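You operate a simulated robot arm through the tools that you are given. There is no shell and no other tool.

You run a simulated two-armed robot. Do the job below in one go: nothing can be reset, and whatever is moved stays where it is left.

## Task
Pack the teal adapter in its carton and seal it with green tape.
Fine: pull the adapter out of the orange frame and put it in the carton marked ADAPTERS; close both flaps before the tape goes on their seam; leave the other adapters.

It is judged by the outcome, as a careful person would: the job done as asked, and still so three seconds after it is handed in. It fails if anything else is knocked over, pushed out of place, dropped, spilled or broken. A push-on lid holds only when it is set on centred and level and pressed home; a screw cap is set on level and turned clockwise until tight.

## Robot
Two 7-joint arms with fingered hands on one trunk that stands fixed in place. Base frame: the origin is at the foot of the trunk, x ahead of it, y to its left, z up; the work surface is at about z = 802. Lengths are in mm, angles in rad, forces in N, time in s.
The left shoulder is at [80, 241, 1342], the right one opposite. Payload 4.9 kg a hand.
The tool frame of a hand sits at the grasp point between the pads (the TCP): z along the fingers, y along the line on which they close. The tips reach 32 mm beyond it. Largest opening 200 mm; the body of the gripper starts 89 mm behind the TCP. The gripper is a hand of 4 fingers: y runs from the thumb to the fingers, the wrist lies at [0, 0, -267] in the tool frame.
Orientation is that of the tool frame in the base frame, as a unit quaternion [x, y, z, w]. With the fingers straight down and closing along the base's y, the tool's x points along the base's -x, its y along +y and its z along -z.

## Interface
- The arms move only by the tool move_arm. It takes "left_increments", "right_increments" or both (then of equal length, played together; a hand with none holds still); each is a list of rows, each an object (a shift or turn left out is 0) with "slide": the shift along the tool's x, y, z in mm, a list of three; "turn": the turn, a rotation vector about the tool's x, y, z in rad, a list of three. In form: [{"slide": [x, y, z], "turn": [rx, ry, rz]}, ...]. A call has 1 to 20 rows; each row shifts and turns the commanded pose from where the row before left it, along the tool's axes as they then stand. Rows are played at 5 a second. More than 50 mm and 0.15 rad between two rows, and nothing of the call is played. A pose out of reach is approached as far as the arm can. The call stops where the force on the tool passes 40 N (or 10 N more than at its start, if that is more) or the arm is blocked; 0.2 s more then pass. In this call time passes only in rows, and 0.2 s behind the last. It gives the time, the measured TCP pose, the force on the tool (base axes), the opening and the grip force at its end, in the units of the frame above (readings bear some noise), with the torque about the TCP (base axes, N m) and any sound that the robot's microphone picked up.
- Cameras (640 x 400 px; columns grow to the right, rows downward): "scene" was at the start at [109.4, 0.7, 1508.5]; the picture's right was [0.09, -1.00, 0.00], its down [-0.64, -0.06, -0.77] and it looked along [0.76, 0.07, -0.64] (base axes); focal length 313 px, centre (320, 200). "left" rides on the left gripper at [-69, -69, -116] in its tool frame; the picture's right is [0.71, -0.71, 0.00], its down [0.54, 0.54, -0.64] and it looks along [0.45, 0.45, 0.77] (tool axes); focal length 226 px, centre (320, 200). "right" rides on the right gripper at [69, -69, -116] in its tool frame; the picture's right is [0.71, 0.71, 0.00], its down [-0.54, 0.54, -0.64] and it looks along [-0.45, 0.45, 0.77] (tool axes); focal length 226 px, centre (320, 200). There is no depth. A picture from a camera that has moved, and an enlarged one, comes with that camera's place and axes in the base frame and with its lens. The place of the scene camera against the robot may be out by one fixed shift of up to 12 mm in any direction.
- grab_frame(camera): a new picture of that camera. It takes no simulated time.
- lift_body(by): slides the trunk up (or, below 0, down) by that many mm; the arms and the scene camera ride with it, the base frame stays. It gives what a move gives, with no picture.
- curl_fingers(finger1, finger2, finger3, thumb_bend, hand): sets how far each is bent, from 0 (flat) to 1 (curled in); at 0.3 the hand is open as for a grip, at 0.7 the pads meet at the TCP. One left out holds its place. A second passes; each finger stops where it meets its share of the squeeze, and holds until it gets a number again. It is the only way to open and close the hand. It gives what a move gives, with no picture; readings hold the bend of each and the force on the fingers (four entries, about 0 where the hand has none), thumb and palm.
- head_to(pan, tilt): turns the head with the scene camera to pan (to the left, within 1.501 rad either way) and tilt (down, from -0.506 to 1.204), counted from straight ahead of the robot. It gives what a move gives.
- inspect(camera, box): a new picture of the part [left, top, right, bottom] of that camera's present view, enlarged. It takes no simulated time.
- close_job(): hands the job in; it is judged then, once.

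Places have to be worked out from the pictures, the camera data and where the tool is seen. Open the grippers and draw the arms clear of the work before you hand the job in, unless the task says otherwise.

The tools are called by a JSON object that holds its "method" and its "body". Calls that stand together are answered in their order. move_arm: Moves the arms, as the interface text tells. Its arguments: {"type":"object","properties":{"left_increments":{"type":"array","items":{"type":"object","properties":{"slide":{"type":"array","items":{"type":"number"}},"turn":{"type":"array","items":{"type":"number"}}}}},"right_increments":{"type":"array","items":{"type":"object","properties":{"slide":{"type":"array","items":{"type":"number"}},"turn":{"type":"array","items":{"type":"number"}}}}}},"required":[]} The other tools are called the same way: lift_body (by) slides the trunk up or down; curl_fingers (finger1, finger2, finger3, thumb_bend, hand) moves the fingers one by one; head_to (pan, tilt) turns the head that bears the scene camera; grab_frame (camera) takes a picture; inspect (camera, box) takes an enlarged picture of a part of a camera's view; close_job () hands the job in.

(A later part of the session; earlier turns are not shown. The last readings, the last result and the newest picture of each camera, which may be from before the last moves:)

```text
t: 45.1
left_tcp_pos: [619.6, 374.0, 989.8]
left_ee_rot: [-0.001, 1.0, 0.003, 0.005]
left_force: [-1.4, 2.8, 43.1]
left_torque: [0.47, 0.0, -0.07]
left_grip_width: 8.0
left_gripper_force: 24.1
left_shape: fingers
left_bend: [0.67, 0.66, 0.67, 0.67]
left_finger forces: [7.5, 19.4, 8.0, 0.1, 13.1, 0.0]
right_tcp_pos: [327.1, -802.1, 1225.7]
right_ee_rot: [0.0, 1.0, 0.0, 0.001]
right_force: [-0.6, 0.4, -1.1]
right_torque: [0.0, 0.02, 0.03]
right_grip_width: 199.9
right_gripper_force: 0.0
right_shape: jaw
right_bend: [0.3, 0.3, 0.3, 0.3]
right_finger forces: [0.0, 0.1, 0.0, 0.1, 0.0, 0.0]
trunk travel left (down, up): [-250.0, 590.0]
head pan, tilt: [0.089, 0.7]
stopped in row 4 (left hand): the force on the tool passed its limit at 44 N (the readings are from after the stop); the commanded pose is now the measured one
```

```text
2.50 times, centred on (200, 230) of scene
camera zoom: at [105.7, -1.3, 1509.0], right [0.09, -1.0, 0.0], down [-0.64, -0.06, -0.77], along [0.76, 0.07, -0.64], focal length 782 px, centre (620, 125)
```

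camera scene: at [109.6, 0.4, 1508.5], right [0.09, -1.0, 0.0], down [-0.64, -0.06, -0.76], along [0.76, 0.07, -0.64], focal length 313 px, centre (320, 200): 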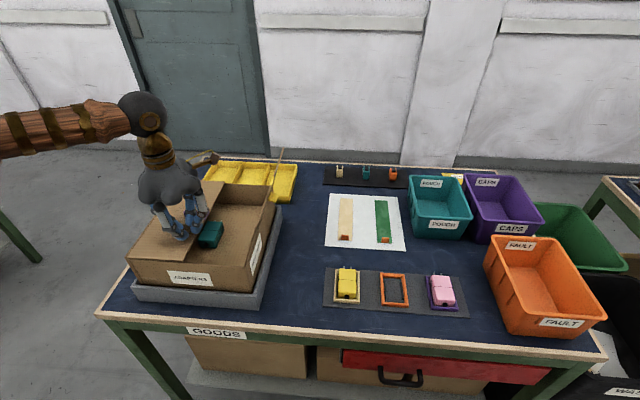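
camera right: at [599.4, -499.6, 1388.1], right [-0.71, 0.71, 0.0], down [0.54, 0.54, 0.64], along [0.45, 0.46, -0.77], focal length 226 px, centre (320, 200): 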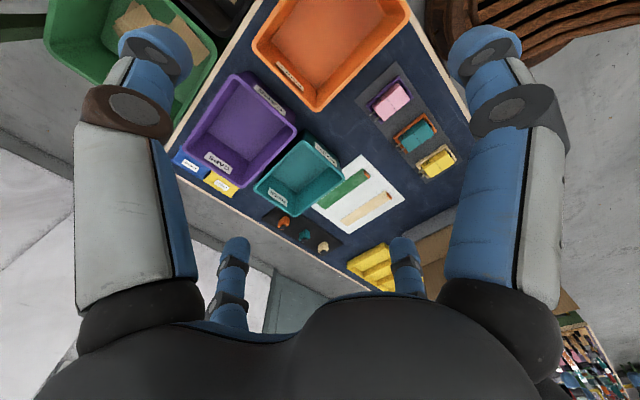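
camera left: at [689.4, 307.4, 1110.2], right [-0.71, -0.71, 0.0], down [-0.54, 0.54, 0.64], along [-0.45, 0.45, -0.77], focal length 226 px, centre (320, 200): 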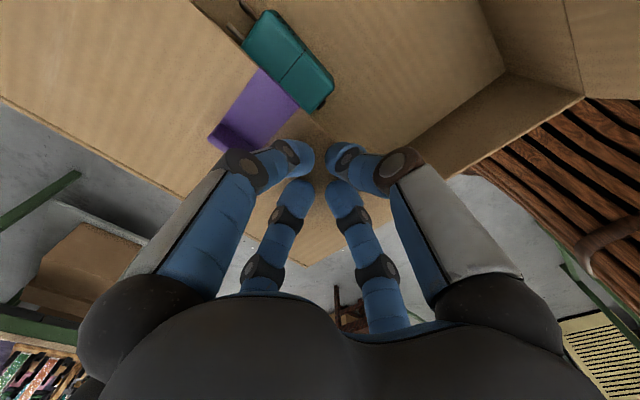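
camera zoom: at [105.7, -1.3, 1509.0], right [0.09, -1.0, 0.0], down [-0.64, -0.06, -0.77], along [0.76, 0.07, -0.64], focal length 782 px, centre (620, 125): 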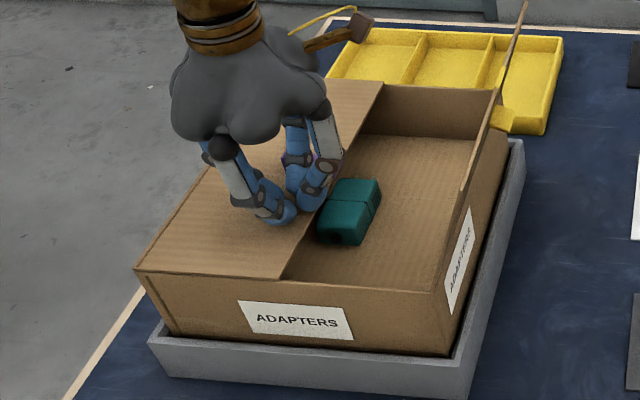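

The flap met its stop and lies flat. The press reached 43 N, which is harder than needed. I'll lift off slightly and see whether the flap springs up.

{"method": "move_arm", "body": {"left_increments": [{"slide": [0, 0, -4]}, {"slide": [0, 0, -6]}, {"slide": [0, 0, -15]}]}}

{"method": "inspect", "body": {"camera": "scene", "box": [110, 150, 290, 310]}}

{"method": "grab_frame", "body": {"camera": "left"}}

```text
t: 46.0
left_tcp_pos: [620.4, 375.1, 1009.0]
left_ee_rot: [0.0, 1.0, 0.001, 0.003]
left_force: [-0.1, -0.5, 0.3]
left_torque: [-0.04, -0.02, -0.04]
left_grip_width: 11.7
left_gripper_force: 0.1
left_shape: fingers
left_bend: [0.66, 0.66, 0.66, 0.66]
left_finger forces: [0.1, 0.1, 0.0, 0.1, 0.0, 0.0]
right_tcp_pos: [329.9, -803.0, 1223.7]
right_ee_rot: [0.0, 1.0, 0.0, 0.0]
right_force: [0.2, 0.9, 0.0]
right_torque: [0.02, -0.04, -0.03]
right_grip_width: 199.7
right_gripper_force: 0.0
right_shape: jaw
right_bend: [0.3, 0.3, 0.3, 0.3]
right_finger forces: [0.0, 0.1, 0.0, 0.0, 0.0, 0.1]
trunk travel left (down, up): [-250.0, 590.0]
head pan, tilt: [0.089, 0.7]
```

```text
2.50 times, centred on (200, 230) of scene
camera zoom: at [108.4, -0.5, 1508.4], right [0.09, -1.0, 0.0], down [-0.64, -0.06, -0.77], along [0.76, 0.07, -0.64], focal length 782 px, centre (620, 125)
```

zoom: 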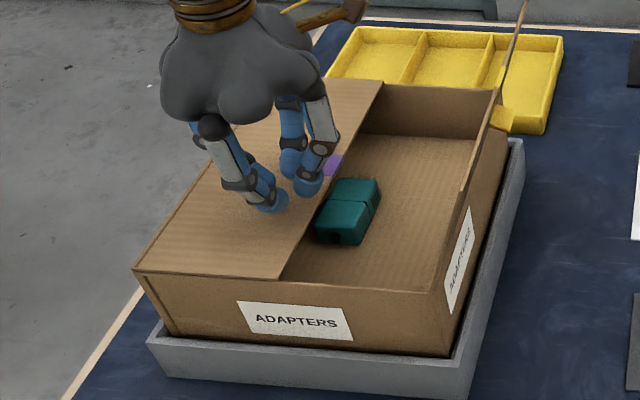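

```text
taken
camera left: at [689.7, 305.7, 1125.7], right [-0.71, -0.71, -0.01], down [-0.55, 0.54, 0.64], along [-0.45, 0.46, -0.77], focal length 226 px, centre (320, 200)
```

left: 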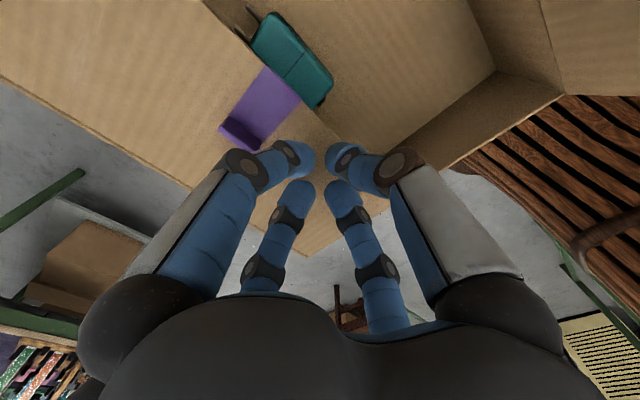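

The left flap stays down by itself. Now I'll lift the same hand over to the outer side of the right flap, which leans out to y about 166.

{"method": "move_arm", "body": {"left_increments": [{"slide": [0, 0, -45]}, {"slide": [0, 0, -45]}, {"slide": [0, 0, -45]}, {"slide": [0, 0, -45]}, {"slide": [0, 0, -10]}, {"slide": [0, -40, 0]}, {"slide": [0, -45, 0]}, {"slide": [0, -45, 0]}, {"slide": [0, -45, 0]}, {"slide": [0, -45, 0]}, {"slide": [0, -45, 0]}, {"slide": [0, -20, 0]}]}}

{"method": "grab_frame", "body": {"camera": "scene"}}

{"method": "grab_frame", "body": {"camera": "left"}}

```text
t: 48.5
left_tcp_pos: [620.8, 90.0, 1198.3]
left_ee_rot: [0.0, 1.0, 0.001, 0.002]
left_force: [0.2, -0.7, 0.3]
left_torque: [-0.04, 0.02, 0.05]
left_grip_width: 12.2
left_gripper_force: 0.0
left_shape: fingers
left_bend: [0.66, 0.66, 0.66, 0.66]
left_finger forces: [0.0, 0.0, 0.1, 0.0, 0.1, 0.0]
right_tcp_pos: [332.4, -801.4, 1224.0]
right_ee_rot: [0.0, 1.0, 0.0, -0.001]
right_force: [0.1, -0.6, 0.2]
right_torque: [0.0, 0.01, 0.01]
right_grip_width: 199.9
right_gripper_force: 0.1
right_shape: jaw
right_bend: [0.3, 0.3, 0.3, 0.3]
right_finger forces: [0.0, 0.1, 0.0, 0.0, 0.0, 0.1]
trunk travel left (down, up): [-250.0, 590.0]
head pan, tilt: [0.089, 0.7]
```

```text
taken
camera scene: at [109.5, -0.2, 1508.4], right [0.09, -1.0, 0.0], down [-0.64, -0.06, -0.76], along [0.76, 0.07, -0.64], focal length 313 px, centre (320, 200)
```

scene: 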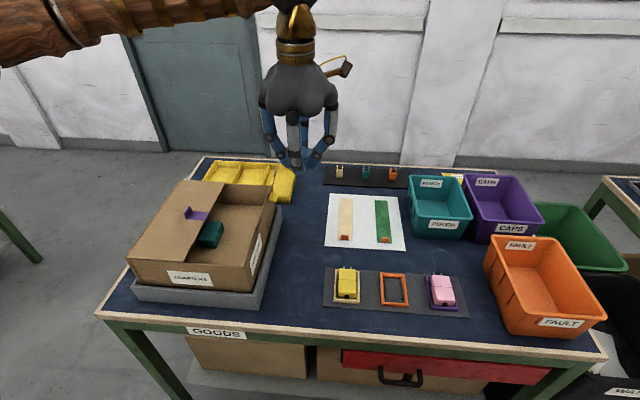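

```text
taken
camera left: at [689.9, 20.4, 1314.7], right [-0.71, -0.71, -0.01], down [-0.55, 0.54, 0.64], along [-0.45, 0.46, -0.77], focal length 226 px, centre (320, 200)
```

left: 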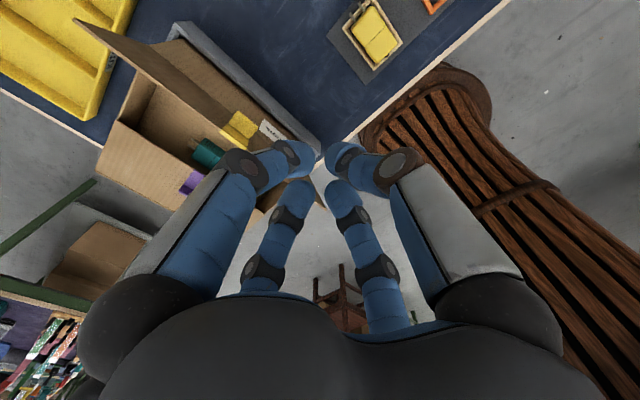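

I'll check in an enlarged picture whether the left flap is still flat before moving on.

{"method": "inspect", "body": {"camera": "scene", "box": [110, 150, 300, 310]}}

{"method": "inspect", "body": {"camera": "left", "box": [60, 0, 340, 200]}}

```text
2.50 times, centred on (205, 230) of scene
camera zoom: at [109.5, -0.2, 1508.4], right [0.09, -1.0, 0.0], down [-0.64, -0.06, -0.76], along [0.76, 0.07, -0.64], focal length 782 px, centre (608, 125)
```

zoom: 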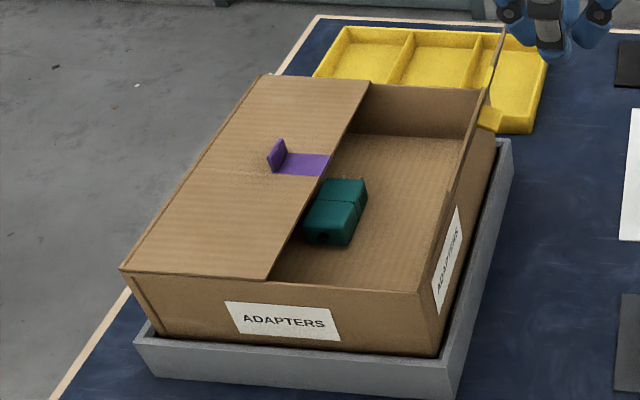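

```text
2.00 times, centred on (200, 100) of left
camera zoom: at [689.9, 20.4, 1314.7], right [-0.71, -0.71, -0.01], down [-0.55, 0.54, 0.64], along [-0.45, 0.46, -0.77], focal length 452 px, centre (560, 400)
```

zoom: 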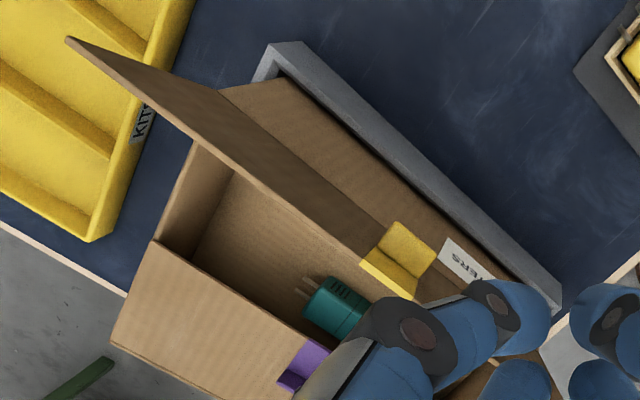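

The left flap lies flat. The purple patch carries a small upright tab about 50 mm from the seam, outside where the tape will go. I'll lower the hand beside the right flap and push it over in the same way.

{"method": "move_arm", "body": {"left_increments": [{"slide": [0, 0, 40]}, {"slide": [0, 0, 45]}, {"slide": [0, 0, 33]}, {"slide": [0, 20, 0]}, {"slide": [0, 20, 0]}, {"slide": [0, 15, 0]}, {"slide": [0, 15, 0]}, {"slide": [0, 15, 0]}, {"slide": [0, 15, 0]}]}}

{"method": "grab_frame", "body": {"camera": "scene"}}

{"method": "grab_frame", "body": {"camera": "left"}}

```text
t: 50.5
left_tcp_pos: [619.9, 190.9, 1081.6]
left_ee_rot: [-0.001, 1.0, 0.001, 0.003]
left_force: [0.2, 0.0, 0.6]
left_torque: [0.01, -0.01, -0.02]
left_grip_width: 11.9
left_gripper_force: 0.1
left_shape: fingers
left_bend: [0.66, 0.66, 0.66, 0.66]
left_finger forces: [0.0, 0.0, 0.0, 0.1, 0.0, 0.0]
right_tcp_pos: [330.7, -800.1, 1224.3]
right_ee_rot: [0.0, 1.0, -0.001, 0.0]
right_force: [0.6, 0.1, -0.1]
right_torque: [-0.03, -0.05, -0.03]
right_grip_width: 199.7
right_gripper_force: 0.1
right_shape: jaw
right_bend: [0.3, 0.3, 0.3, 0.3]
right_finger forces: [0.1, 0.1, 0.1, 0.0, 0.0, 0.0]
trunk travel left (down, up): [-250.0, 590.0]
head pan, tilt: [0.089, 0.7]
```

```text
taken
camera scene: at [109.2, 0.9, 1508.5], right [0.09, -1.0, 0.0], down [-0.64, -0.06, -0.76], along [0.76, 0.07, -0.64], focal length 313 px, centre (320, 200)
```

scene: 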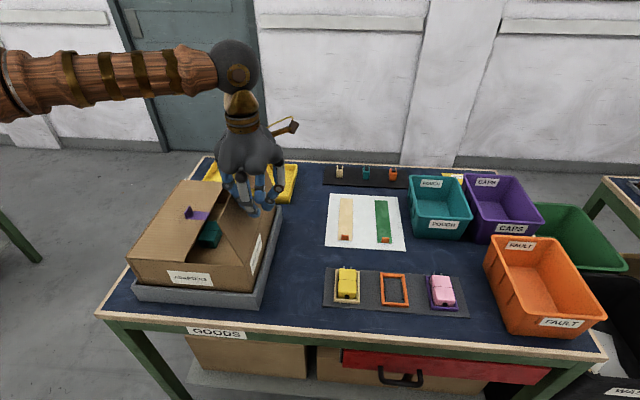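

```text
taken
camera left: at [689.2, 122.2, 1197.6], right [-0.71, -0.71, -0.01], down [-0.55, 0.54, 0.64], along [-0.45, 0.46, -0.77], focal length 226 px, centre (320, 200)
```

left: 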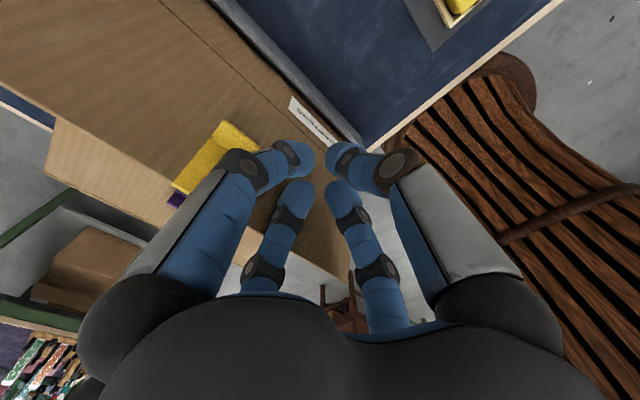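

The right flap is upright and moving freely. I'll go on along the mirrored arc, stopping just before fully closed.

{"method": "move_arm", "body": {"left_increments": [{"slide": [0, 20, 0]}, {"slide": [0, 20, 0]}, {"slide": [0, 20, 0]}, {"slide": [0, 16, 10]}, {"slide": [0, 16, 14]}, {"slide": [0, 12, 12]}, {"slide": [0, 8, 14]}, {"slide": [0, 7, 14]}]}}

{"method": "grab_frame", "body": {"camera": "scene"}}

{"method": "grab_frame", "body": {"camera": "left"}}

```text
t: 52.4
left_tcp_pos: [622.2, 310.7, 1016.4]
left_ee_rot: [-0.001, 1.0, 0.001, 0.003]
left_force: [0.5, 0.9, -0.1]
left_torque: [0.03, 0.01, 0.01]
left_grip_width: 11.5
left_gripper_force: 0.0
left_shape: fingers
left_bend: [0.66, 0.66, 0.66, 0.66]
left_finger forces: [0.1, 0.1, 0.0, 0.0, 0.0, 0.0]
right_tcp_pos: [330.0, -800.7, 1224.9]
right_ee_rot: [0.0, 1.0, 0.0, 0.0]
right_force: [-0.5, 0.0, 0.0]
right_torque: [-0.01, 0.01, 0.03]
right_grip_width: 200.0
right_gripper_force: 0.1
right_shape: jaw
right_bend: [0.3, 0.3, 0.3, 0.3]
right_finger forces: [0.0, 0.0, 0.0, 0.0, 0.0, 0.0]
trunk travel left (down, up): [-250.0, 590.0]
head pan, tilt: [0.089, 0.7]
```

```text
taken
camera scene: at [109.6, 0.9, 1508.5], right [0.09, -1.0, 0.0], down [-0.64, -0.06, -0.76], along [0.76, 0.07, -0.64], focal length 313 px, centre (320, 200)
```

scene: 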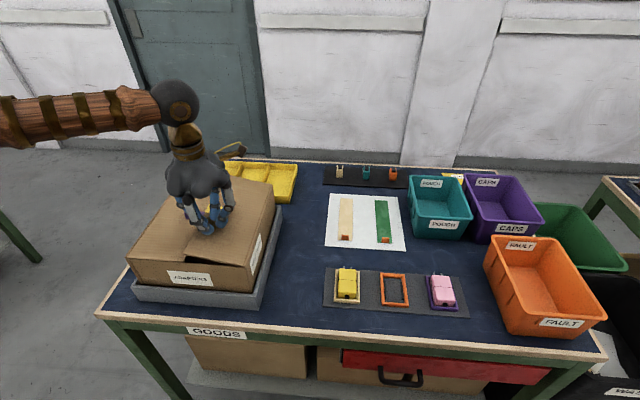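

```text
taken
camera left: at [690.8, 241.0, 1133.3], right [-0.71, -0.71, -0.01], down [-0.55, 0.54, 0.64], along [-0.45, 0.46, -0.77], focal length 226 px, centre (320, 200)
```

left: 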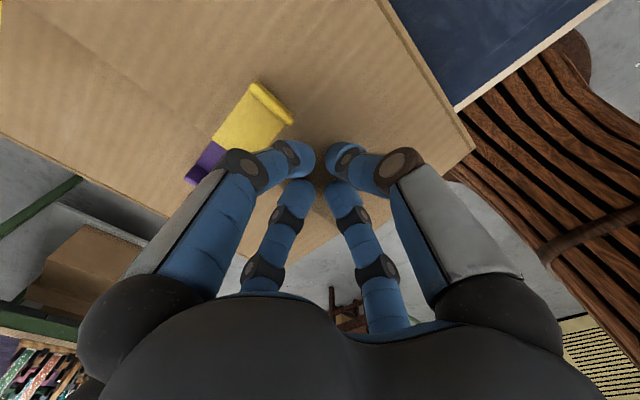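

Almost closed. I'll ease it down the rest of the way with a much lighter touch than last time.

{"method": "move_arm", "body": {"left_increments": [{"slide": [0, 5, 10]}, {"slide": [0, 3, 7]}, {"slide": [0, 1, 4]}]}}

{"method": "inspect", "body": {"camera": "scene", "box": [110, 150, 300, 310]}}

```text
t: 53.1
left_tcp_pos: [620.9, 317.2, 997.3]
left_ee_rot: [0.0, 1.0, 0.002, 0.003]
left_force: [0.5, 0.0, 0.1]
left_torque: [0.02, 0.0, -0.01]
left_grip_width: 11.9
left_gripper_force: 0.0
left_shape: fingers
left_bend: [0.66, 0.66, 0.66, 0.66]
left_finger forces: [0.1, 0.1, 0.0, 0.0, 0.0, 0.1]
right_tcp_pos: [330.7, -801.6, 1223.7]
right_ee_rot: [0.0, 1.0, 0.0, 0.001]
right_force: [0.2, -0.2, 0.4]
right_torque: [0.01, -0.01, -0.01]
right_grip_width: 200.0
right_gripper_force: 0.0
right_shape: jaw
right_bend: [0.3, 0.3, 0.3, 0.3]
right_finger forces: [0.1, 0.1, 0.1, 0.0, 0.1, 0.1]
trunk travel left (down, up): [-250.0, 590.0]
head pan, tilt: [0.089, 0.7]
```

```text
2.50 times, centred on (205, 230) of scene
camera zoom: at [109.4, 0.1, 1508.5], right [0.09, -1.0, 0.0], down [-0.64, -0.06, -0.76], along [0.76, 0.07, -0.64], focal length 782 px, centre (608, 125)
```

zoom: 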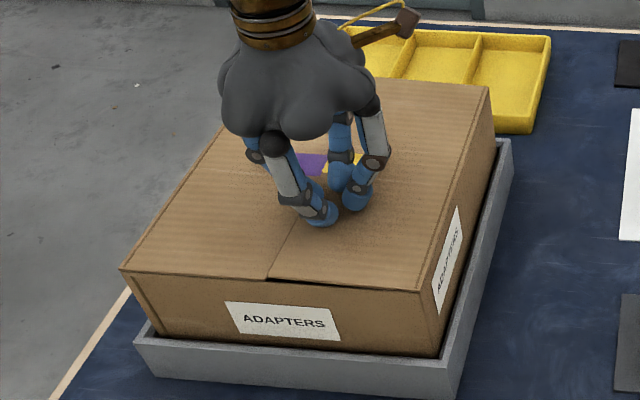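

A thin gap shows at the right flap's front edge, so it is a few millimetres from flat. I'll press on in 1–2 mm steps.

{"method": "move_arm", "body": {"left_increments": [{"slide": [0, 0, 2]}, {"slide": [0, 0, 2]}, {"slide": [0, 0, 1]}, {"slide": [0, 0, 1]}]}}

{"method": "inspect", "body": {"camera": "scene", "box": [110, 150, 300, 310]}}

```text
t: 54.1
left_tcp_pos: [620.4, 319.1, 990.7]
left_ee_rot: [0.0, 1.0, 0.001, 0.003]
left_force: [-0.4, 0.7, 3.4]
left_torque: [0.01, 0.06, -0.03]
left_grip_width: 11.8
left_gripper_force: 1.5
left_shape: fingers
left_bend: [0.66, 0.66, 0.66, 0.66]
left_finger forces: [0.0, 0.0, 2.2, 0.0, 0.9, 0.1]
right_tcp_pos: [330.4, -800.6, 1224.0]
right_ee_rot: [0.0, 1.0, 0.0, 0.0]
right_force: [-0.2, -0.6, 0.0]
right_torque: [0.01, 0.01, -0.06]
right_grip_width: 199.7
right_gripper_force: 0.0
right_shape: jaw
right_bend: [0.3, 0.3, 0.3, 0.3]
right_finger forces: [0.0, 0.1, 0.1, 0.0, 0.0, 0.0]
trunk travel left (down, up): [-250.0, 590.0]
head pan, tilt: [0.089, 0.7]
```

```text
2.50 times, centred on (205, 230) of scene
camera zoom: at [108.9, 0.2, 1508.6], right [0.09, -1.0, 0.0], down [-0.64, -0.06, -0.77], along [0.76, 0.07, -0.64], focal length 782 px, centre (608, 125)
```

zoom: 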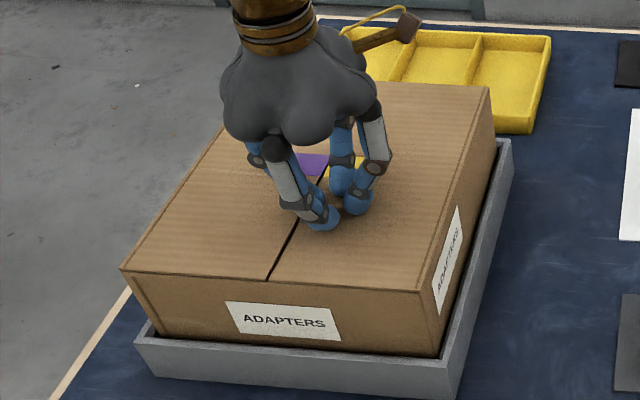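

Both flaps lie flat and the seam is a straight line; contact was only 3.4 N. I'll lift the left hand away and park it far left, clear of the carton.

{"method": "move_arm", "body": {"left_increments": [{"slide": [0, 0, -5]}, {"slide": [0, 0, -15]}, {"slide": [0, 0, -40]}, {"slide": [0, 0, -45]}, {"slide": [0, 0, -45]}, {"slide": [0, 0, -45]}, {"slide": [0, 0, -45]}, {"slide": [0, 40, 0]}, {"slide": [0, 45, 0]}, {"slide": [0, 45, 0]}, {"slide": [0, 45, 0]}, {"slide": [0, 45, 0]}, {"slide": [0, 45, 0]}, {"slide": [0, 45, 0]}]}}

{"method": "grab_frame", "body": {"camera": "scene"}}

{"method": "inspect", "body": {"camera": "scene", "box": [110, 150, 300, 310]}}

```text
t: 57.1
left_tcp_pos: [619.2, 629.2, 1230.7]
left_ee_rot: [0.0, 1.0, 0.001, 0.003]
left_force: [0.1, 0.8, 0.6]
left_torque: [-0.02, -0.01, 0.0]
left_grip_width: 12.2
left_gripper_force: 0.0
left_shape: fingers
left_bend: [0.66, 0.66, 0.66, 0.66]
left_finger forces: [0.0, 0.0, 0.1, 0.1, 0.0, 0.0]
right_tcp_pos: [329.5, -799.0, 1224.9]
right_ee_rot: [-0.001, 1.0, -0.001, 0.0]
right_force: [0.4, 0.8, -0.2]
right_torque: [0.01, 0.02, -0.05]
right_grip_width: 199.9
right_gripper_force: 0.0
right_shape: jaw
right_bend: [0.3, 0.3, 0.3, 0.3]
right_finger forces: [0.0, 0.1, 0.1, 0.0, 0.1, 0.1]
trunk travel left (down, up): [-250.0, 590.0]
head pan, tilt: [0.089, 0.7]
```

```text
taken
camera scene: at [109.1, 2.1, 1508.5], right [0.09, -1.0, 0.0], down [-0.64, -0.06, -0.76], along [0.76, 0.07, -0.64], focal length 313 px, centre (320, 200)
```

scene: 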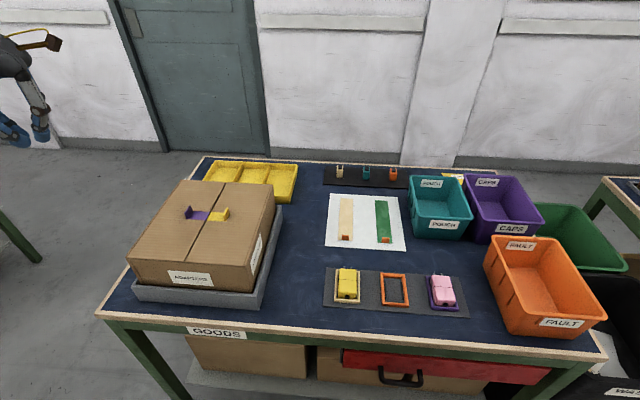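

```text
2.50 times, centred on (205, 230) of scene
camera zoom: at [109.1, 2.1, 1508.5], right [0.09, -1.0, 0.0], down [-0.64, -0.06, -0.76], along [0.76, 0.07, -0.64], focal length 782 px, centre (608, 125)
```

zoom: 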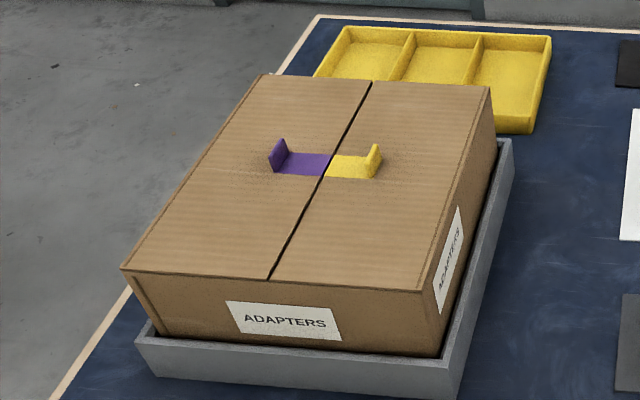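

Both flaps stay shut, with the purple and yellow tabs standing well off the seam line. Now I'll bring the right hand in above the green tape's tab, staying high.

{"method": "move_arm", "body": {"right_increments": [{"slide": [-25, 36.5, 0]}, {"slide": [-25, 36.5, 0]}, {"slide": [-25, 36.5, 0]}, {"slide": [-25, 36.5, 0]}, {"slide": [-25, 36.5, 0]}, {"slide": [-25, 36.5, 0]}, {"slide": [-25, 36.5, 0]}, {"slide": [-25, 36.5, 0]}, {"slide": [-25, 36.5, 0]}, {"slide": [-25, 36.5, 0]}, {"slide": [-25, 36.5, 0]}, {"slide": [-25, 36.5, 0]}, {"slide": [-25, 36.5, 0]}, {"slide": [-25, 36.5, 0]}, {"slide": [-25, 36.5, 0]}, {"slide": [-25, 36.5, 0]}, {"slide": [-25, 36.5, 0]}, {"slide": [-25, 36.5, 0]}]}}

{"method": "grab_frame", "body": {"camera": "right"}}

{"method": "grab_frame", "body": {"camera": "scene"}}

```text
t: 61.0
left_tcp_pos: [620.8, 628.3, 1229.7]
left_ee_rot: [-0.002, 1.0, 0.001, 0.002]
left_force: [-0.2, 0.2, -1.1]
left_torque: [0.04, 0.01, 0.02]
left_grip_width: 12.0
left_gripper_force: 0.0
left_shape: fingers
left_bend: [0.66, 0.66, 0.66, 0.66]
left_finger forces: [0.1, 0.0, 0.0, 0.0, 0.0, 0.0]
right_tcp_pos: [783.7, -143.6, 1223.5]
right_ee_rot: [0.001, 1.0, 0.0, 0.0]
right_force: [0.5, -1.1, 0.4]
right_torque: [-0.03, 0.01, -0.01]
right_grip_width: 199.8
right_gripper_force: 0.0
right_shape: jaw
right_bend: [0.3, 0.3, 0.3, 0.3]
right_finger forces: [0.1, 0.1, 0.1, 0.0, 0.0, 0.1]
trunk travel left (down, up): [-250.0, 590.0]
head pan, tilt: [0.089, 0.7]
```

```text
taken
camera right: at [713.7, -210.5, 1340.0], right [-0.71, 0.71, 0.0], down [0.54, 0.54, 0.64], along [0.45, 0.45, -0.77], focal length 226 px, centre (320, 200)
```

right: 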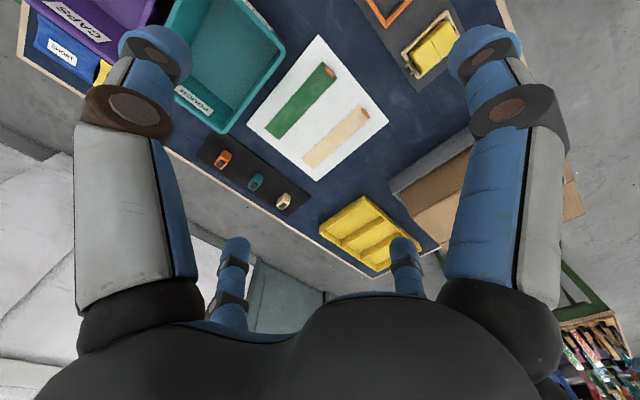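

```text
taken
camera scene: at [110.3, 1.6, 1508.3], right [0.09, -1.0, 0.0], down [-0.64, -0.06, -0.76], along [0.76, 0.07, -0.64], focal length 313 px, centre (320, 200)
```

scene: 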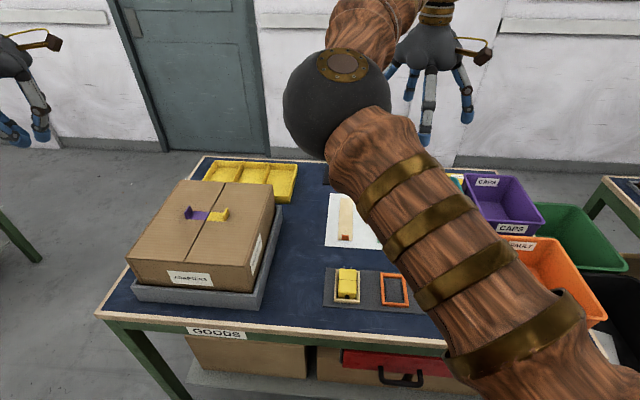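

The wrist camera sees the tape sheet well. I'll enlarge the green strip and its tab.

{"method": "inspect", "body": {"camera": "right", "box": [240, 40, 400, 140]}}

{"method": "inspect", "body": {"camera": "right", "box": [305, 50, 365, 90]}}

```text
4.00 times, centred on (320, 90) of right
camera zoom: at [713.7, -210.5, 1340.0], right [-0.71, 0.71, 0.0], down [0.54, 0.54, 0.64], along [0.45, 0.45, -0.77], focal length 904 px, centre (320, 640)
```

zoom: 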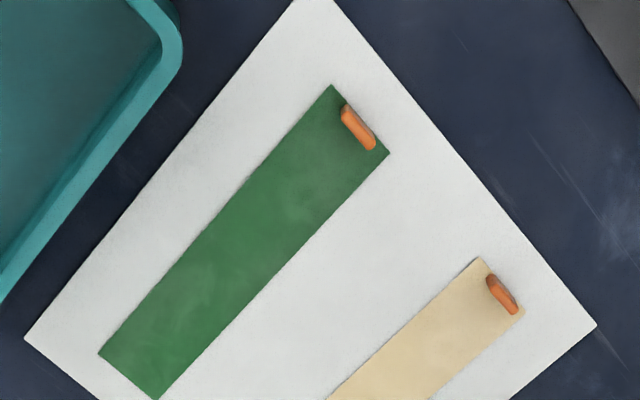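

```text
10.00 times, centred on (335, 70) of right
camera zoom: at [713.7, -210.5, 1340.0], right [-0.71, 0.71, 0.0], down [0.54, 0.54, 0.64], along [0.45, 0.45, -0.77], focal length 2261 px, centre (170, 1500)
```

zoom: 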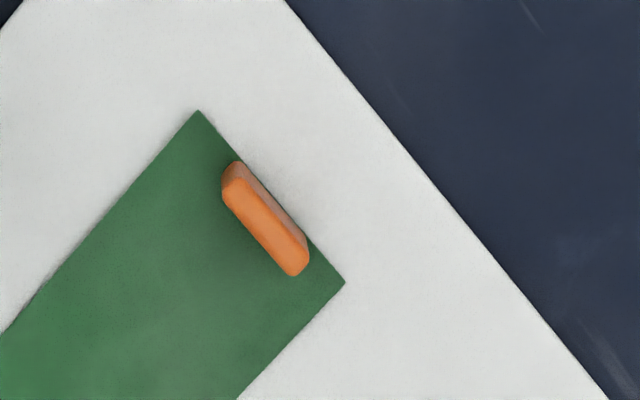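

In the robot frame:
- **Green strip:** x 765 to 964, y -154 to -109 (200 x 45 mm), lying straight along x.
- **Tab:** upright at x 765 to 770, y -142 to -121, about 20 mm high.

I'll pre-shape the right hand with all four tips drawn in, to close around the tab from all sides, and check it with the camera.

{"method": "curl_fingers", "body": {"hand": "right", "finger1": 0.6, "finger2": 0.57, "finger3": 0.57, "thumb_bend": 0.57}}

{"method": "grab_frame", "body": {"camera": "right"}}

```text
t: 62.0
left_tcp_pos: [621.3, 627.7, 1232.8]
left_ee_rot: [0.0, 1.0, 0.0, 0.002]
left_force: [0.5, -0.5, 0.0]
left_torque: [0.0, 0.02, -0.01]
left_grip_width: 12.1
left_gripper_force: 0.0
left_shape: fingers
left_bend: [0.66, 0.66, 0.66, 0.66]
left_finger forces: [0.0, 0.1, 0.0, 0.0, 0.0, 0.0]
right_tcp_pos: [782.5, -143.2, 1224.4]
right_ee_rot: [0.0, 1.0, 0.0, 0.0]
right_force: [0.5, 0.1, 0.4]
right_torque: [0.01, -0.01, 0.0]
right_grip_width: 41.4
right_gripper_force: 0.0
right_shape: fingers
right_bend: [0.6, 0.56, 0.56, 0.56]
right_finger forces: [0.0, 0.0, 0.1, 0.0, 0.1, 0.0]
trunk travel left (down, up): [-250.0, 590.0]
head pan, tilt: [0.089, 0.7]
```

```text
taken
camera right: at [713.0, -211.1, 1340.4], right [-0.71, 0.71, 0.0], down [0.54, 0.54, 0.64], along [0.45, 0.45, -0.77], focal length 226 px, centre (320, 200)
```

right: 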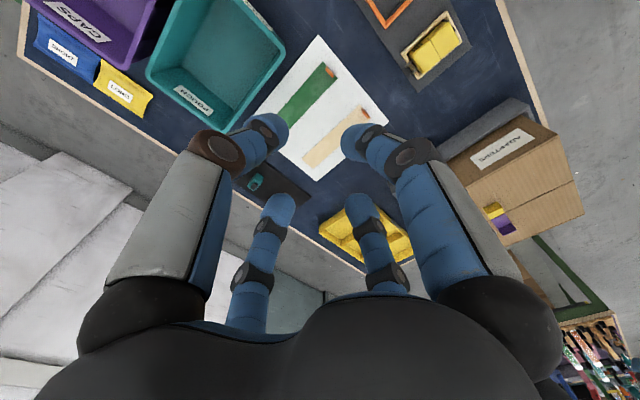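

The fingers are symmetric around the axis. I'll move over the tab at (767, -131) and come down to about z 905 for a close measurement.

{"method": "move_arm", "body": {"right_increments": [{"slide": [8, 6, 20]}, {"slide": [7.5, 6, 40]}, {"slide": [0, 0, 45]}, {"slide": [0, 0, 45]}, {"slide": [0, 0, 45]}, {"slide": [0, 0, 45]}, {"slide": [0, 0, 45]}, {"slide": [0, 0, 34]}]}}

{"method": "grab_frame", "body": {"camera": "right"}}

{"method": "grab_frame", "body": {"camera": "scene"}}

```text
t: 63.8
left_tcp_pos: [620.3, 627.9, 1230.8]
left_ee_rot: [0.0, 1.0, 0.001, 0.002]
left_force: [0.2, -0.2, 0.0]
left_torque: [-0.04, -0.01, 0.02]
left_grip_width: 12.0
left_gripper_force: 0.0
left_shape: fingers
left_bend: [0.66, 0.66, 0.66, 0.66]
left_finger forces: [0.1, 0.0, 0.0, 0.0, 0.0, 0.0]
right_tcp_pos: [767.0, -131.0, 902.9]
right_ee_rot: [0.0, 1.0, 0.0, 0.0]
right_force: [-0.2, -0.3, 0.1]
right_torque: [-0.01, -0.01, -0.01]
right_grip_width: 40.9
right_gripper_force: 0.0
right_shape: fingers
right_bend: [0.6, 0.56, 0.56, 0.56]
right_finger forces: [0.0, 0.1, 0.0, 0.1, 0.0, 0.1]
trunk travel left (down, up): [-250.0, 590.0]
head pan, tilt: [0.089, 0.7]
```

```text
taken
camera right: at [697.5, -198.7, 1020.7], right [-0.71, 0.71, 0.0], down [0.54, 0.54, 0.64], along [0.45, 0.45, -0.77], focal length 226 px, centre (320, 200)
```

right: 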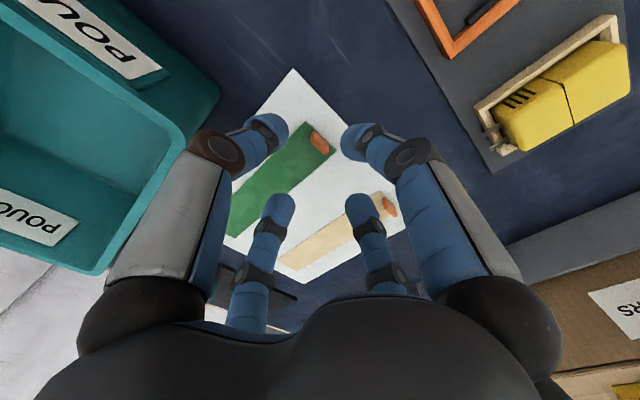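

```text
taken
camera scene: at [110.1, 0.6, 1508.5], right [0.09, -1.0, 0.0], down [-0.64, -0.06, -0.76], along [0.76, 0.07, -0.64], focal length 313 px, centre (320, 200)
```

scene: 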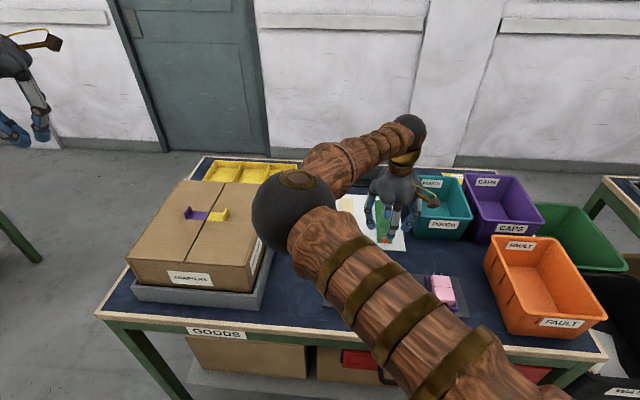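

The elbow stays well clear of the carton. I'll enlarge both views of the tab.

{"method": "inspect", "body": {"camera": "right", "box": [240, 90, 400, 220]}}

{"method": "inspect", "body": {"camera": "scene", "box": [335, 170, 455, 250]}}

```text
3.08 times, centred on (320, 155) of right
camera zoom: at [697.5, -198.7, 1020.7], right [-0.71, 0.71, 0.0], down [0.54, 0.54, 0.64], along [0.45, 0.45, -0.77], focal length 696 px, centre (320, 338)
```

zoom: 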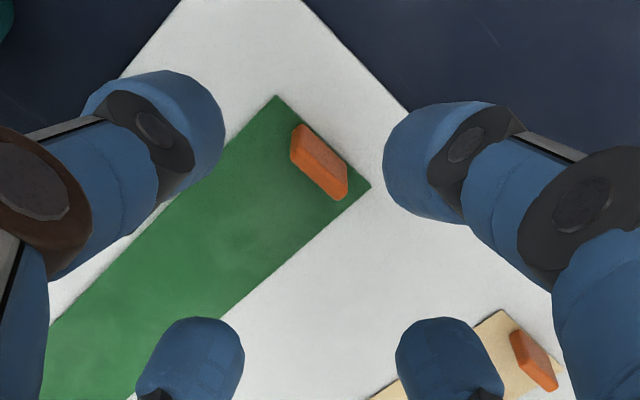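

```text
5.00 times, centred on (395, 210) of scene
camera zoom: at [110.1, 0.6, 1508.5], right [0.09, -1.0, 0.0], down [-0.64, -0.06, -0.76], along [0.76, 0.07, -0.64], focal length 1564 px, centre (-55, 150)
```

zoom: 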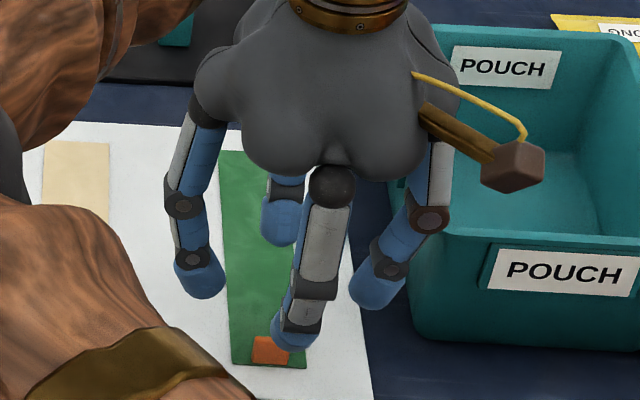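

The tab's centre is at about (768.5, -129). I'll shift by 1–2 mm and descend around it until the tips are just above the sheet.

{"method": "move_arm", "body": {"right_increments": [{"slide": [-1.7, 1.5, 20]}, {"slide": [0, 0, 20]}, {"slide": [0, 0, 10]}, {"slide": [0, 0, 4]}]}}

{"method": "inspect", "body": {"camera": "right", "box": [240, 90, 400, 220]}}

{"method": "inspect", "body": {"camera": "scene", "box": [345, 190, 440, 260]}}

```text
t: 64.8
left_tcp_pos: [620.9, 627.9, 1231.8]
left_ee_rot: [-0.001, 1.0, 0.001, 0.002]
left_force: [0.6, 0.3, -0.4]
left_torque: [-0.01, 0.01, 0.01]
left_grip_width: 11.5
left_gripper_force: 0.0
left_shape: fingers
left_bend: [0.66, 0.66, 0.66, 0.66]
left_finger forces: [0.0, 0.0, 0.0, 0.0, 0.1, 0.0]
right_tcp_pos: [768.0, -129.3, 851.3]
right_ee_rot: [0.0, 1.0, 0.0, 0.0]
right_force: [-0.1, -0.2, -0.2]
right_torque: [0.01, 0.02, -0.01]
right_grip_width: 41.1
right_gripper_force: 0.0
right_shape: fingers
right_bend: [0.6, 0.56, 0.56, 0.56]
right_finger forces: [0.0, 0.0, 0.1, 0.1, 0.0, 0.0]
trunk travel left (down, up): [-250.0, 590.0]
head pan, tilt: [0.089, 0.7]
```

```text
3.08 times, centred on (320, 155) of right
camera zoom: at [698.3, -197.3, 967.3], right [-0.71, 0.71, 0.0], down [0.54, 0.54, 0.64], along [0.45, 0.45, -0.77], focal length 696 px, centre (320, 338)
```

zoom: 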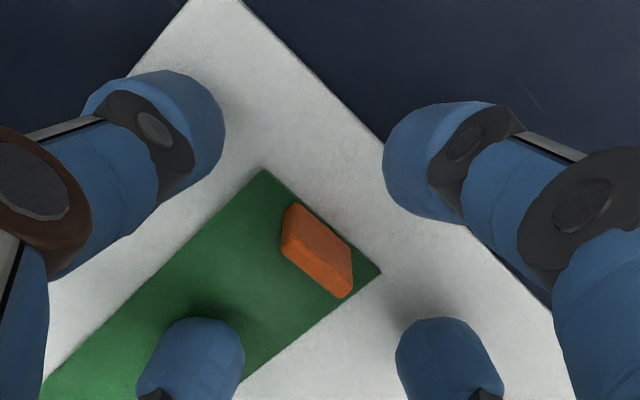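

```text
5.71 times, centred on (392, 225) of scene
camera zoom: at [109.7, 0.7, 1508.4], right [0.09, -1.0, 0.0], down [-0.64, -0.06, -0.76], along [0.76, 0.07, -0.64], focal length 1787 px, centre (-94, 57)
```

zoom: 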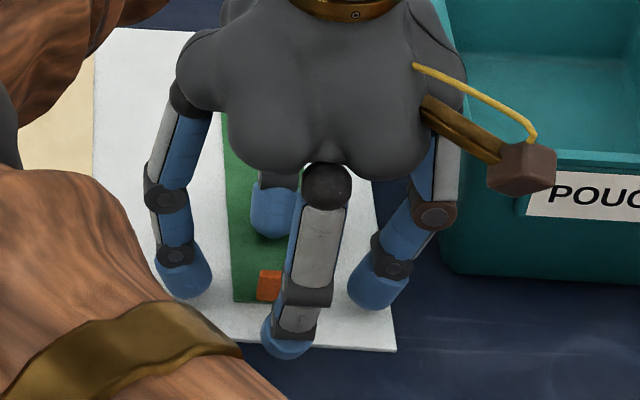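

The tab sits right at the centre of the four tips. I'll go down 6 mm more, then bring in the two side fingers (thumb and finger2) lightly.

{"method": "move_arm", "body": {"right_increments": [{"slide": [0, 0, 3]}, {"slide": [0, 0, 3]}]}}

{"method": "curl_fingers", "body": {"hand": "right", "finger2": 0.63, "thumb_bend": 0.63}}

{"method": "inspect", "body": {"camera": "right", "box": [240, 90, 400, 220]}}

```text
t: 65.3
left_tcp_pos: [618.1, 627.4, 1232.1]
left_ee_rot: [0.0, 1.0, 0.0, 0.003]
left_force: [0.2, 0.1, -0.5]
left_torque: [-0.05, 0.0, 0.01]
left_grip_width: 11.9
left_gripper_force: 0.0
left_shape: fingers
left_bend: [0.66, 0.66, 0.66, 0.66]
left_finger forces: [0.1, 0.1, 0.0, 0.0, 0.1, 0.1]
right_tcp_pos: [766.6, -129.9, 848.6]
right_ee_rot: [0.0, 1.0, -0.001, 0.002]
right_force: [1.2, 0.1, 13.7]
right_torque: [0.02, -0.71, 0.0]
right_grip_width: 41.1
right_gripper_force: 6.5
right_shape: fingers
right_bend: [0.6, 0.56, 0.56, 0.56]
right_finger forces: [0.0, 0.0, 13.6, 0.0, 0.0, 0.0]
trunk travel left (down, up): [-250.0, 590.0]
head pan, tilt: [0.089, 0.7]
```

```text
t: 66.3
left_tcp_pos: [619.9, 627.9, 1232.6]
left_ee_rot: [0.0, 1.0, 0.001, 0.003]
left_force: [-0.1, 0.0, -0.6]
left_torque: [-0.03, -0.02, -0.01]
left_grip_width: 11.9
left_gripper_force: 0.0
left_shape: fingers
left_bend: [0.66, 0.66, 0.66, 0.66]
left_finger forces: [0.1, 0.0, 0.0, 0.0, 0.1, 0.0]
right_tcp_pos: [766.2, -129.3, 847.3]
right_ee_rot: [0.0, 1.0, 0.0, 0.002]
right_force: [4.6, -0.4, 26.0]
right_torque: [-0.01, -1.37, -0.01]
right_grip_width: 28.7
right_gripper_force: 12.0
right_shape: fingers
right_bend: [0.6, 0.63, 0.55, 0.63]
right_finger forces: [0.0, 0.1, 25.3, 0.0, 0.0, 0.1]
trunk travel left (down, up): [-250.0, 590.0]
head pan, tilt: [0.089, 0.7]
```

```text
3.08 times, centred on (320, 155) of right
camera zoom: at [696.7, -196.9, 964.3], right [-0.71, 0.71, 0.0], down [0.54, 0.54, 0.64], along [0.46, 0.45, -0.76], focal length 696 px, centre (320, 338)
```

zoom: 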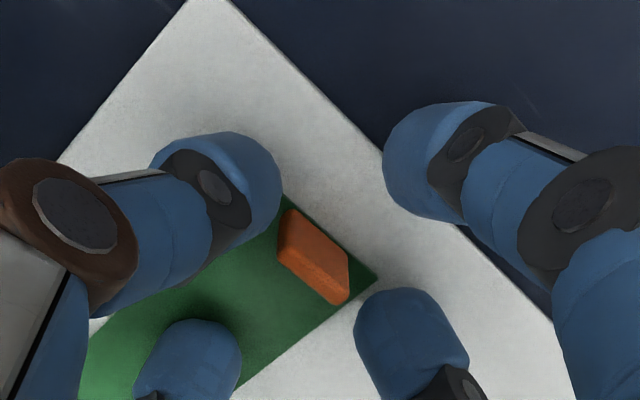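

Finger3's tip is already pressing on the strip with 25 N, because the tips reach further at this bend than I assumed. I'll raise the hand 6 mm at once.

{"method": "move_arm", "body": {"right_increments": [{"slide": [0, 0, -3]}, {"slide": [0, 0, -3]}]}}

{"method": "inspect", "body": {"camera": "right", "box": [240, 90, 400, 220]}}

{"method": "inspect", "body": {"camera": "scene", "box": [345, 190, 440, 260]}}

```text
t: 67.0
left_tcp_pos: [621.0, 627.3, 1230.4]
left_ee_rot: [0.0, 1.0, 0.001, 0.002]
left_force: [0.4, -0.7, 0.5]
left_torque: [-0.01, 0.0, 0.01]
left_grip_width: 11.7
left_gripper_force: 0.1
left_shape: fingers
left_bend: [0.66, 0.66, 0.66, 0.66]
left_finger forces: [0.0, 0.0, 0.0, 0.0, 0.1, 0.0]
right_tcp_pos: [765.2, -130.9, 849.3]
right_ee_rot: [0.0, 1.0, 0.0, -0.002]
right_force: [-0.1, 0.1, -0.8]
right_torque: [0.02, 0.0, -0.02]
right_grip_width: 28.4
right_gripper_force: 0.0
right_shape: fingers
right_bend: [0.6, 0.63, 0.56, 0.63]
right_finger forces: [0.0, 0.0, 0.0, 0.0, 0.0, 0.1]
trunk travel left (down, up): [-250.0, 590.0]
head pan, tilt: [0.089, 0.7]
```

```text
3.08 times, centred on (320, 155) of right
camera zoom: at [697.4, -197.2, 965.8], right [-0.71, 0.71, 0.0], down [0.54, 0.54, 0.64], along [0.45, 0.45, -0.77], focal length 696 px, centre (320, 338)
```

zoom: 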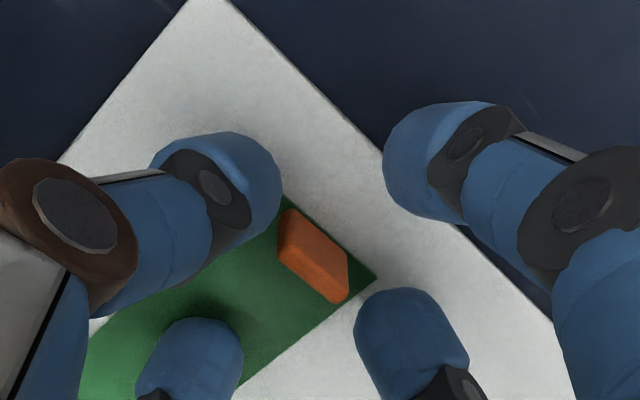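

```text
5.71 times, centred on (392, 225) of scene
camera zoom: at [109.6, 0.7, 1508.0], right [0.09, -1.0, 0.0], down [-0.64, -0.06, -0.76], along [0.76, 0.07, -0.64], focal length 1787 px, centre (-94, 57)
```

zoom: 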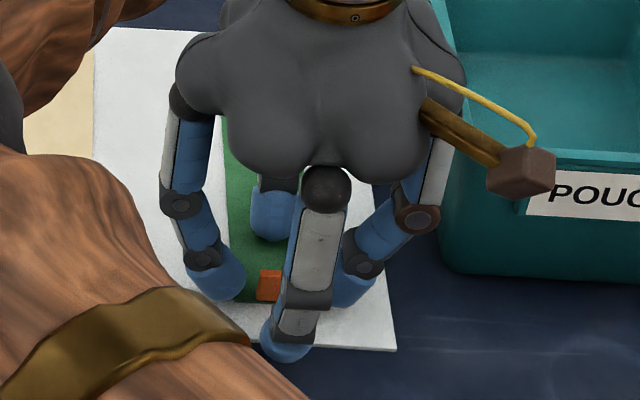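

The force is gone and the strip has not shifted. I'll curl the two x-side fingers in further, so their tips ride higher, before going lower.

{"method": "curl_fingers", "body": {"hand": "right", "finger1": 0.63, "finger3": 0.63}}

{"method": "move_arm", "body": {"right_increments": [{"slide": [0, 0, 1.5]}, {"slide": [0, 0, 1.5]}]}}

{"method": "inspect", "body": {"camera": "right", "box": [240, 90, 400, 220]}}

```text
t: 68.0
left_tcp_pos: [619.5, 628.6, 1231.6]
left_ee_rot: [0.0, 1.0, 0.0, 0.003]
left_force: [0.0, -0.8, -0.5]
left_torque: [-0.01, -0.02, 0.04]
left_grip_width: 11.9
left_gripper_force: 0.0
left_shape: fingers
left_bend: [0.66, 0.66, 0.66, 0.66]
left_finger forces: [0.0, 0.1, 0.0, 0.0, 0.0, 0.0]
right_tcp_pos: [768.4, -128.9, 851.9]
right_ee_rot: [0.0, 1.0, 0.0, 0.0]
right_force: [-0.7, 0.0, 0.3]
right_torque: [0.05, 0.04, -0.03]
right_grip_width: 23.0
right_gripper_force: 0.0
right_shape: fingers
right_bend: [0.63, 0.63, 0.63, 0.63]
right_finger forces: [0.0, 0.1, 0.1, 0.1, 0.0, 0.0]
trunk travel left (down, up): [-250.0, 590.0]
head pan, tilt: [0.089, 0.7]
```

```text
t: 68.5
left_tcp_pos: [620.4, 628.3, 1231.6]
left_ee_rot: [0.001, 1.0, 0.001, 0.002]
left_force: [-0.7, 0.5, 0.1]
left_torque: [-0.04, -0.03, -0.01]
left_grip_width: 11.8
left_gripper_force: 0.0
left_shape: fingers
left_bend: [0.66, 0.66, 0.66, 0.66]
left_finger forces: [0.0, 0.0, 0.0, 0.1, 0.1, 0.1]
right_tcp_pos: [766.7, -129.8, 848.6]
right_ee_rot: [0.0, 1.0, 0.001, 0.0]
right_force: [-0.2, 0.5, -0.2]
right_torque: [0.04, 0.02, -0.01]
right_grip_width: 23.0
right_gripper_force: 0.1
right_shape: fingers
right_bend: [0.63, 0.63, 0.63, 0.63]
right_finger forces: [0.0, 0.0, 0.0, 0.1, 0.0, 0.1]
trunk travel left (down, up): [-250.0, 590.0]
head pan, tilt: [0.089, 0.7]
```

```text
3.08 times, centred on (320, 155) of right
camera zoom: at [698.2, -197.0, 964.5], right [-0.71, 0.71, 0.0], down [0.54, 0.54, 0.64], along [0.45, 0.45, -0.77], focal length 696 px, centre (320, 338)
```

zoom: 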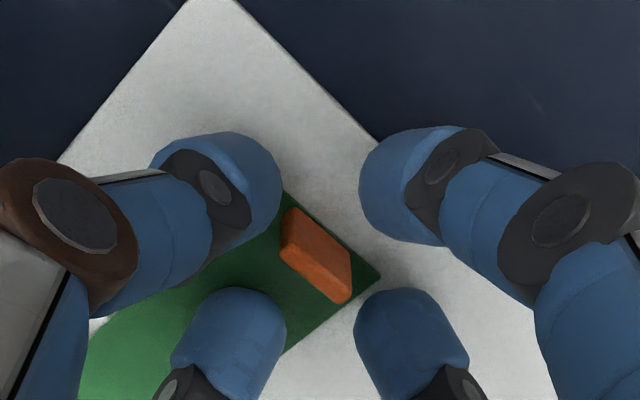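

Four tips now surround the tab evenly. I'll close the side pair onto its edges first.

{"method": "curl_fingers", "body": {"hand": "right", "finger2": 0.66, "thumb_bend": 0.66}}

{"method": "inspect", "body": {"camera": "right", "box": [240, 90, 400, 220]}}

```text
t: 69.5
left_tcp_pos: [620.7, 627.1, 1231.1]
left_ee_rot: [0.0, 1.0, 0.001, 0.003]
left_force: [-0.4, -0.6, 0.4]
left_torque: [0.01, 0.0, -0.01]
left_grip_width: 11.8
left_gripper_force: 0.1
left_shape: fingers
left_bend: [0.66, 0.66, 0.66, 0.66]
left_finger forces: [0.0, 0.0, 0.0, 0.1, 0.0, 0.1]
right_tcp_pos: [767.1, -129.7, 848.6]
right_ee_rot: [0.0, 1.0, -0.001, 0.0]
right_force: [-0.8, -0.5, -0.3]
right_torque: [0.01, 0.01, -0.03]
right_grip_width: 18.5
right_gripper_force: 0.5
right_shape: fingers
right_bend: [0.63, 0.66, 0.63, 0.66]
right_finger forces: [0.0, 0.4, 0.1, 0.0, 0.5, 0.0]
trunk travel left (down, up): [-250.0, 590.0]
head pan, tilt: [0.089, 0.7]
```

```text
3.08 times, centred on (320, 155) of right
camera zoom: at [698.2, -197.0, 964.6], right [-0.71, 0.71, 0.0], down [0.54, 0.54, 0.64], along [0.45, 0.45, -0.77], focal length 696 px, centre (320, 338)
```

zoom: 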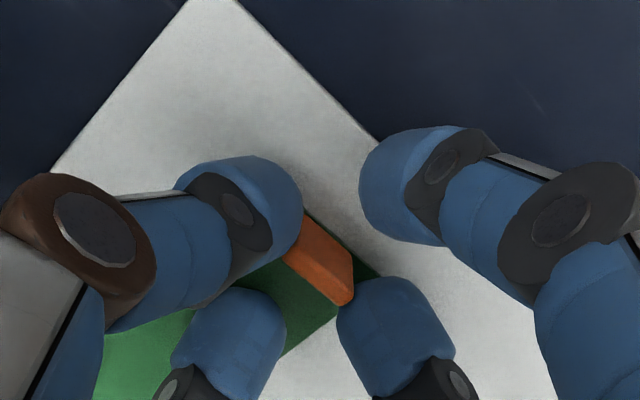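

Thumb and finger2 touch the tab's edges evenly, with 0.5 N each. Now I'll close the front and back fingers onto its broad faces.

{"method": "curl_fingers", "body": {"hand": "right", "finger1": 0.67, "finger3": 0.67}}

{"method": "inspect", "body": {"camera": "right", "box": [240, 90, 400, 220]}}

```text
t: 70.5
left_tcp_pos: [619.9, 627.4, 1231.1]
left_ee_rot: [0.0, 1.0, 0.001, 0.003]
left_force: [0.0, 0.0, 0.1]
left_torque: [0.03, -0.01, 0.0]
left_grip_width: 12.0
left_gripper_force: 0.0
left_shape: fingers
left_bend: [0.66, 0.66, 0.66, 0.66]
left_finger forces: [0.0, 0.0, 0.0, 0.0, 0.0, 0.1]
right_tcp_pos: [766.5, -128.9, 848.2]
right_ee_rot: [0.0, 1.0, 0.0, 0.0]
right_force: [0.7, -0.6, -0.6]
right_torque: [-0.01, 0.0, 0.0]
right_grip_width: 11.3
right_gripper_force: 0.5
right_shape: fingers
right_bend: [0.67, 0.66, 0.67, 0.66]
right_finger forces: [0.1, 0.4, 0.0, 0.1, 0.4, 0.1]
trunk travel left (down, up): [-250.0, 590.0]
head pan, tilt: [0.089, 0.7]
```

```text
3.08 times, centred on (320, 155) of right
camera zoom: at [698.2, -197.1, 964.6], right [-0.71, 0.71, 0.0], down [0.54, 0.54, 0.64], along [0.45, 0.45, -0.77], focal length 696 px, centre (320, 338)
```

zoom: 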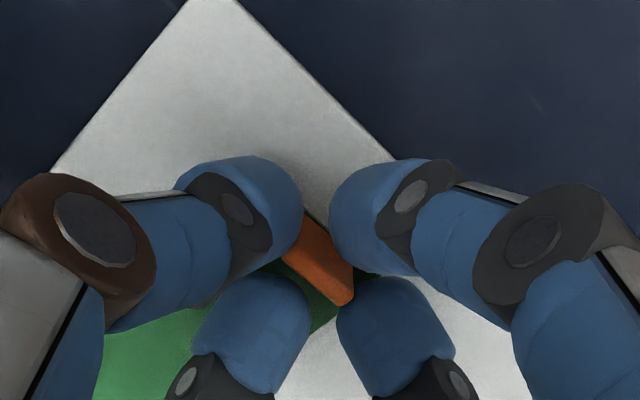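

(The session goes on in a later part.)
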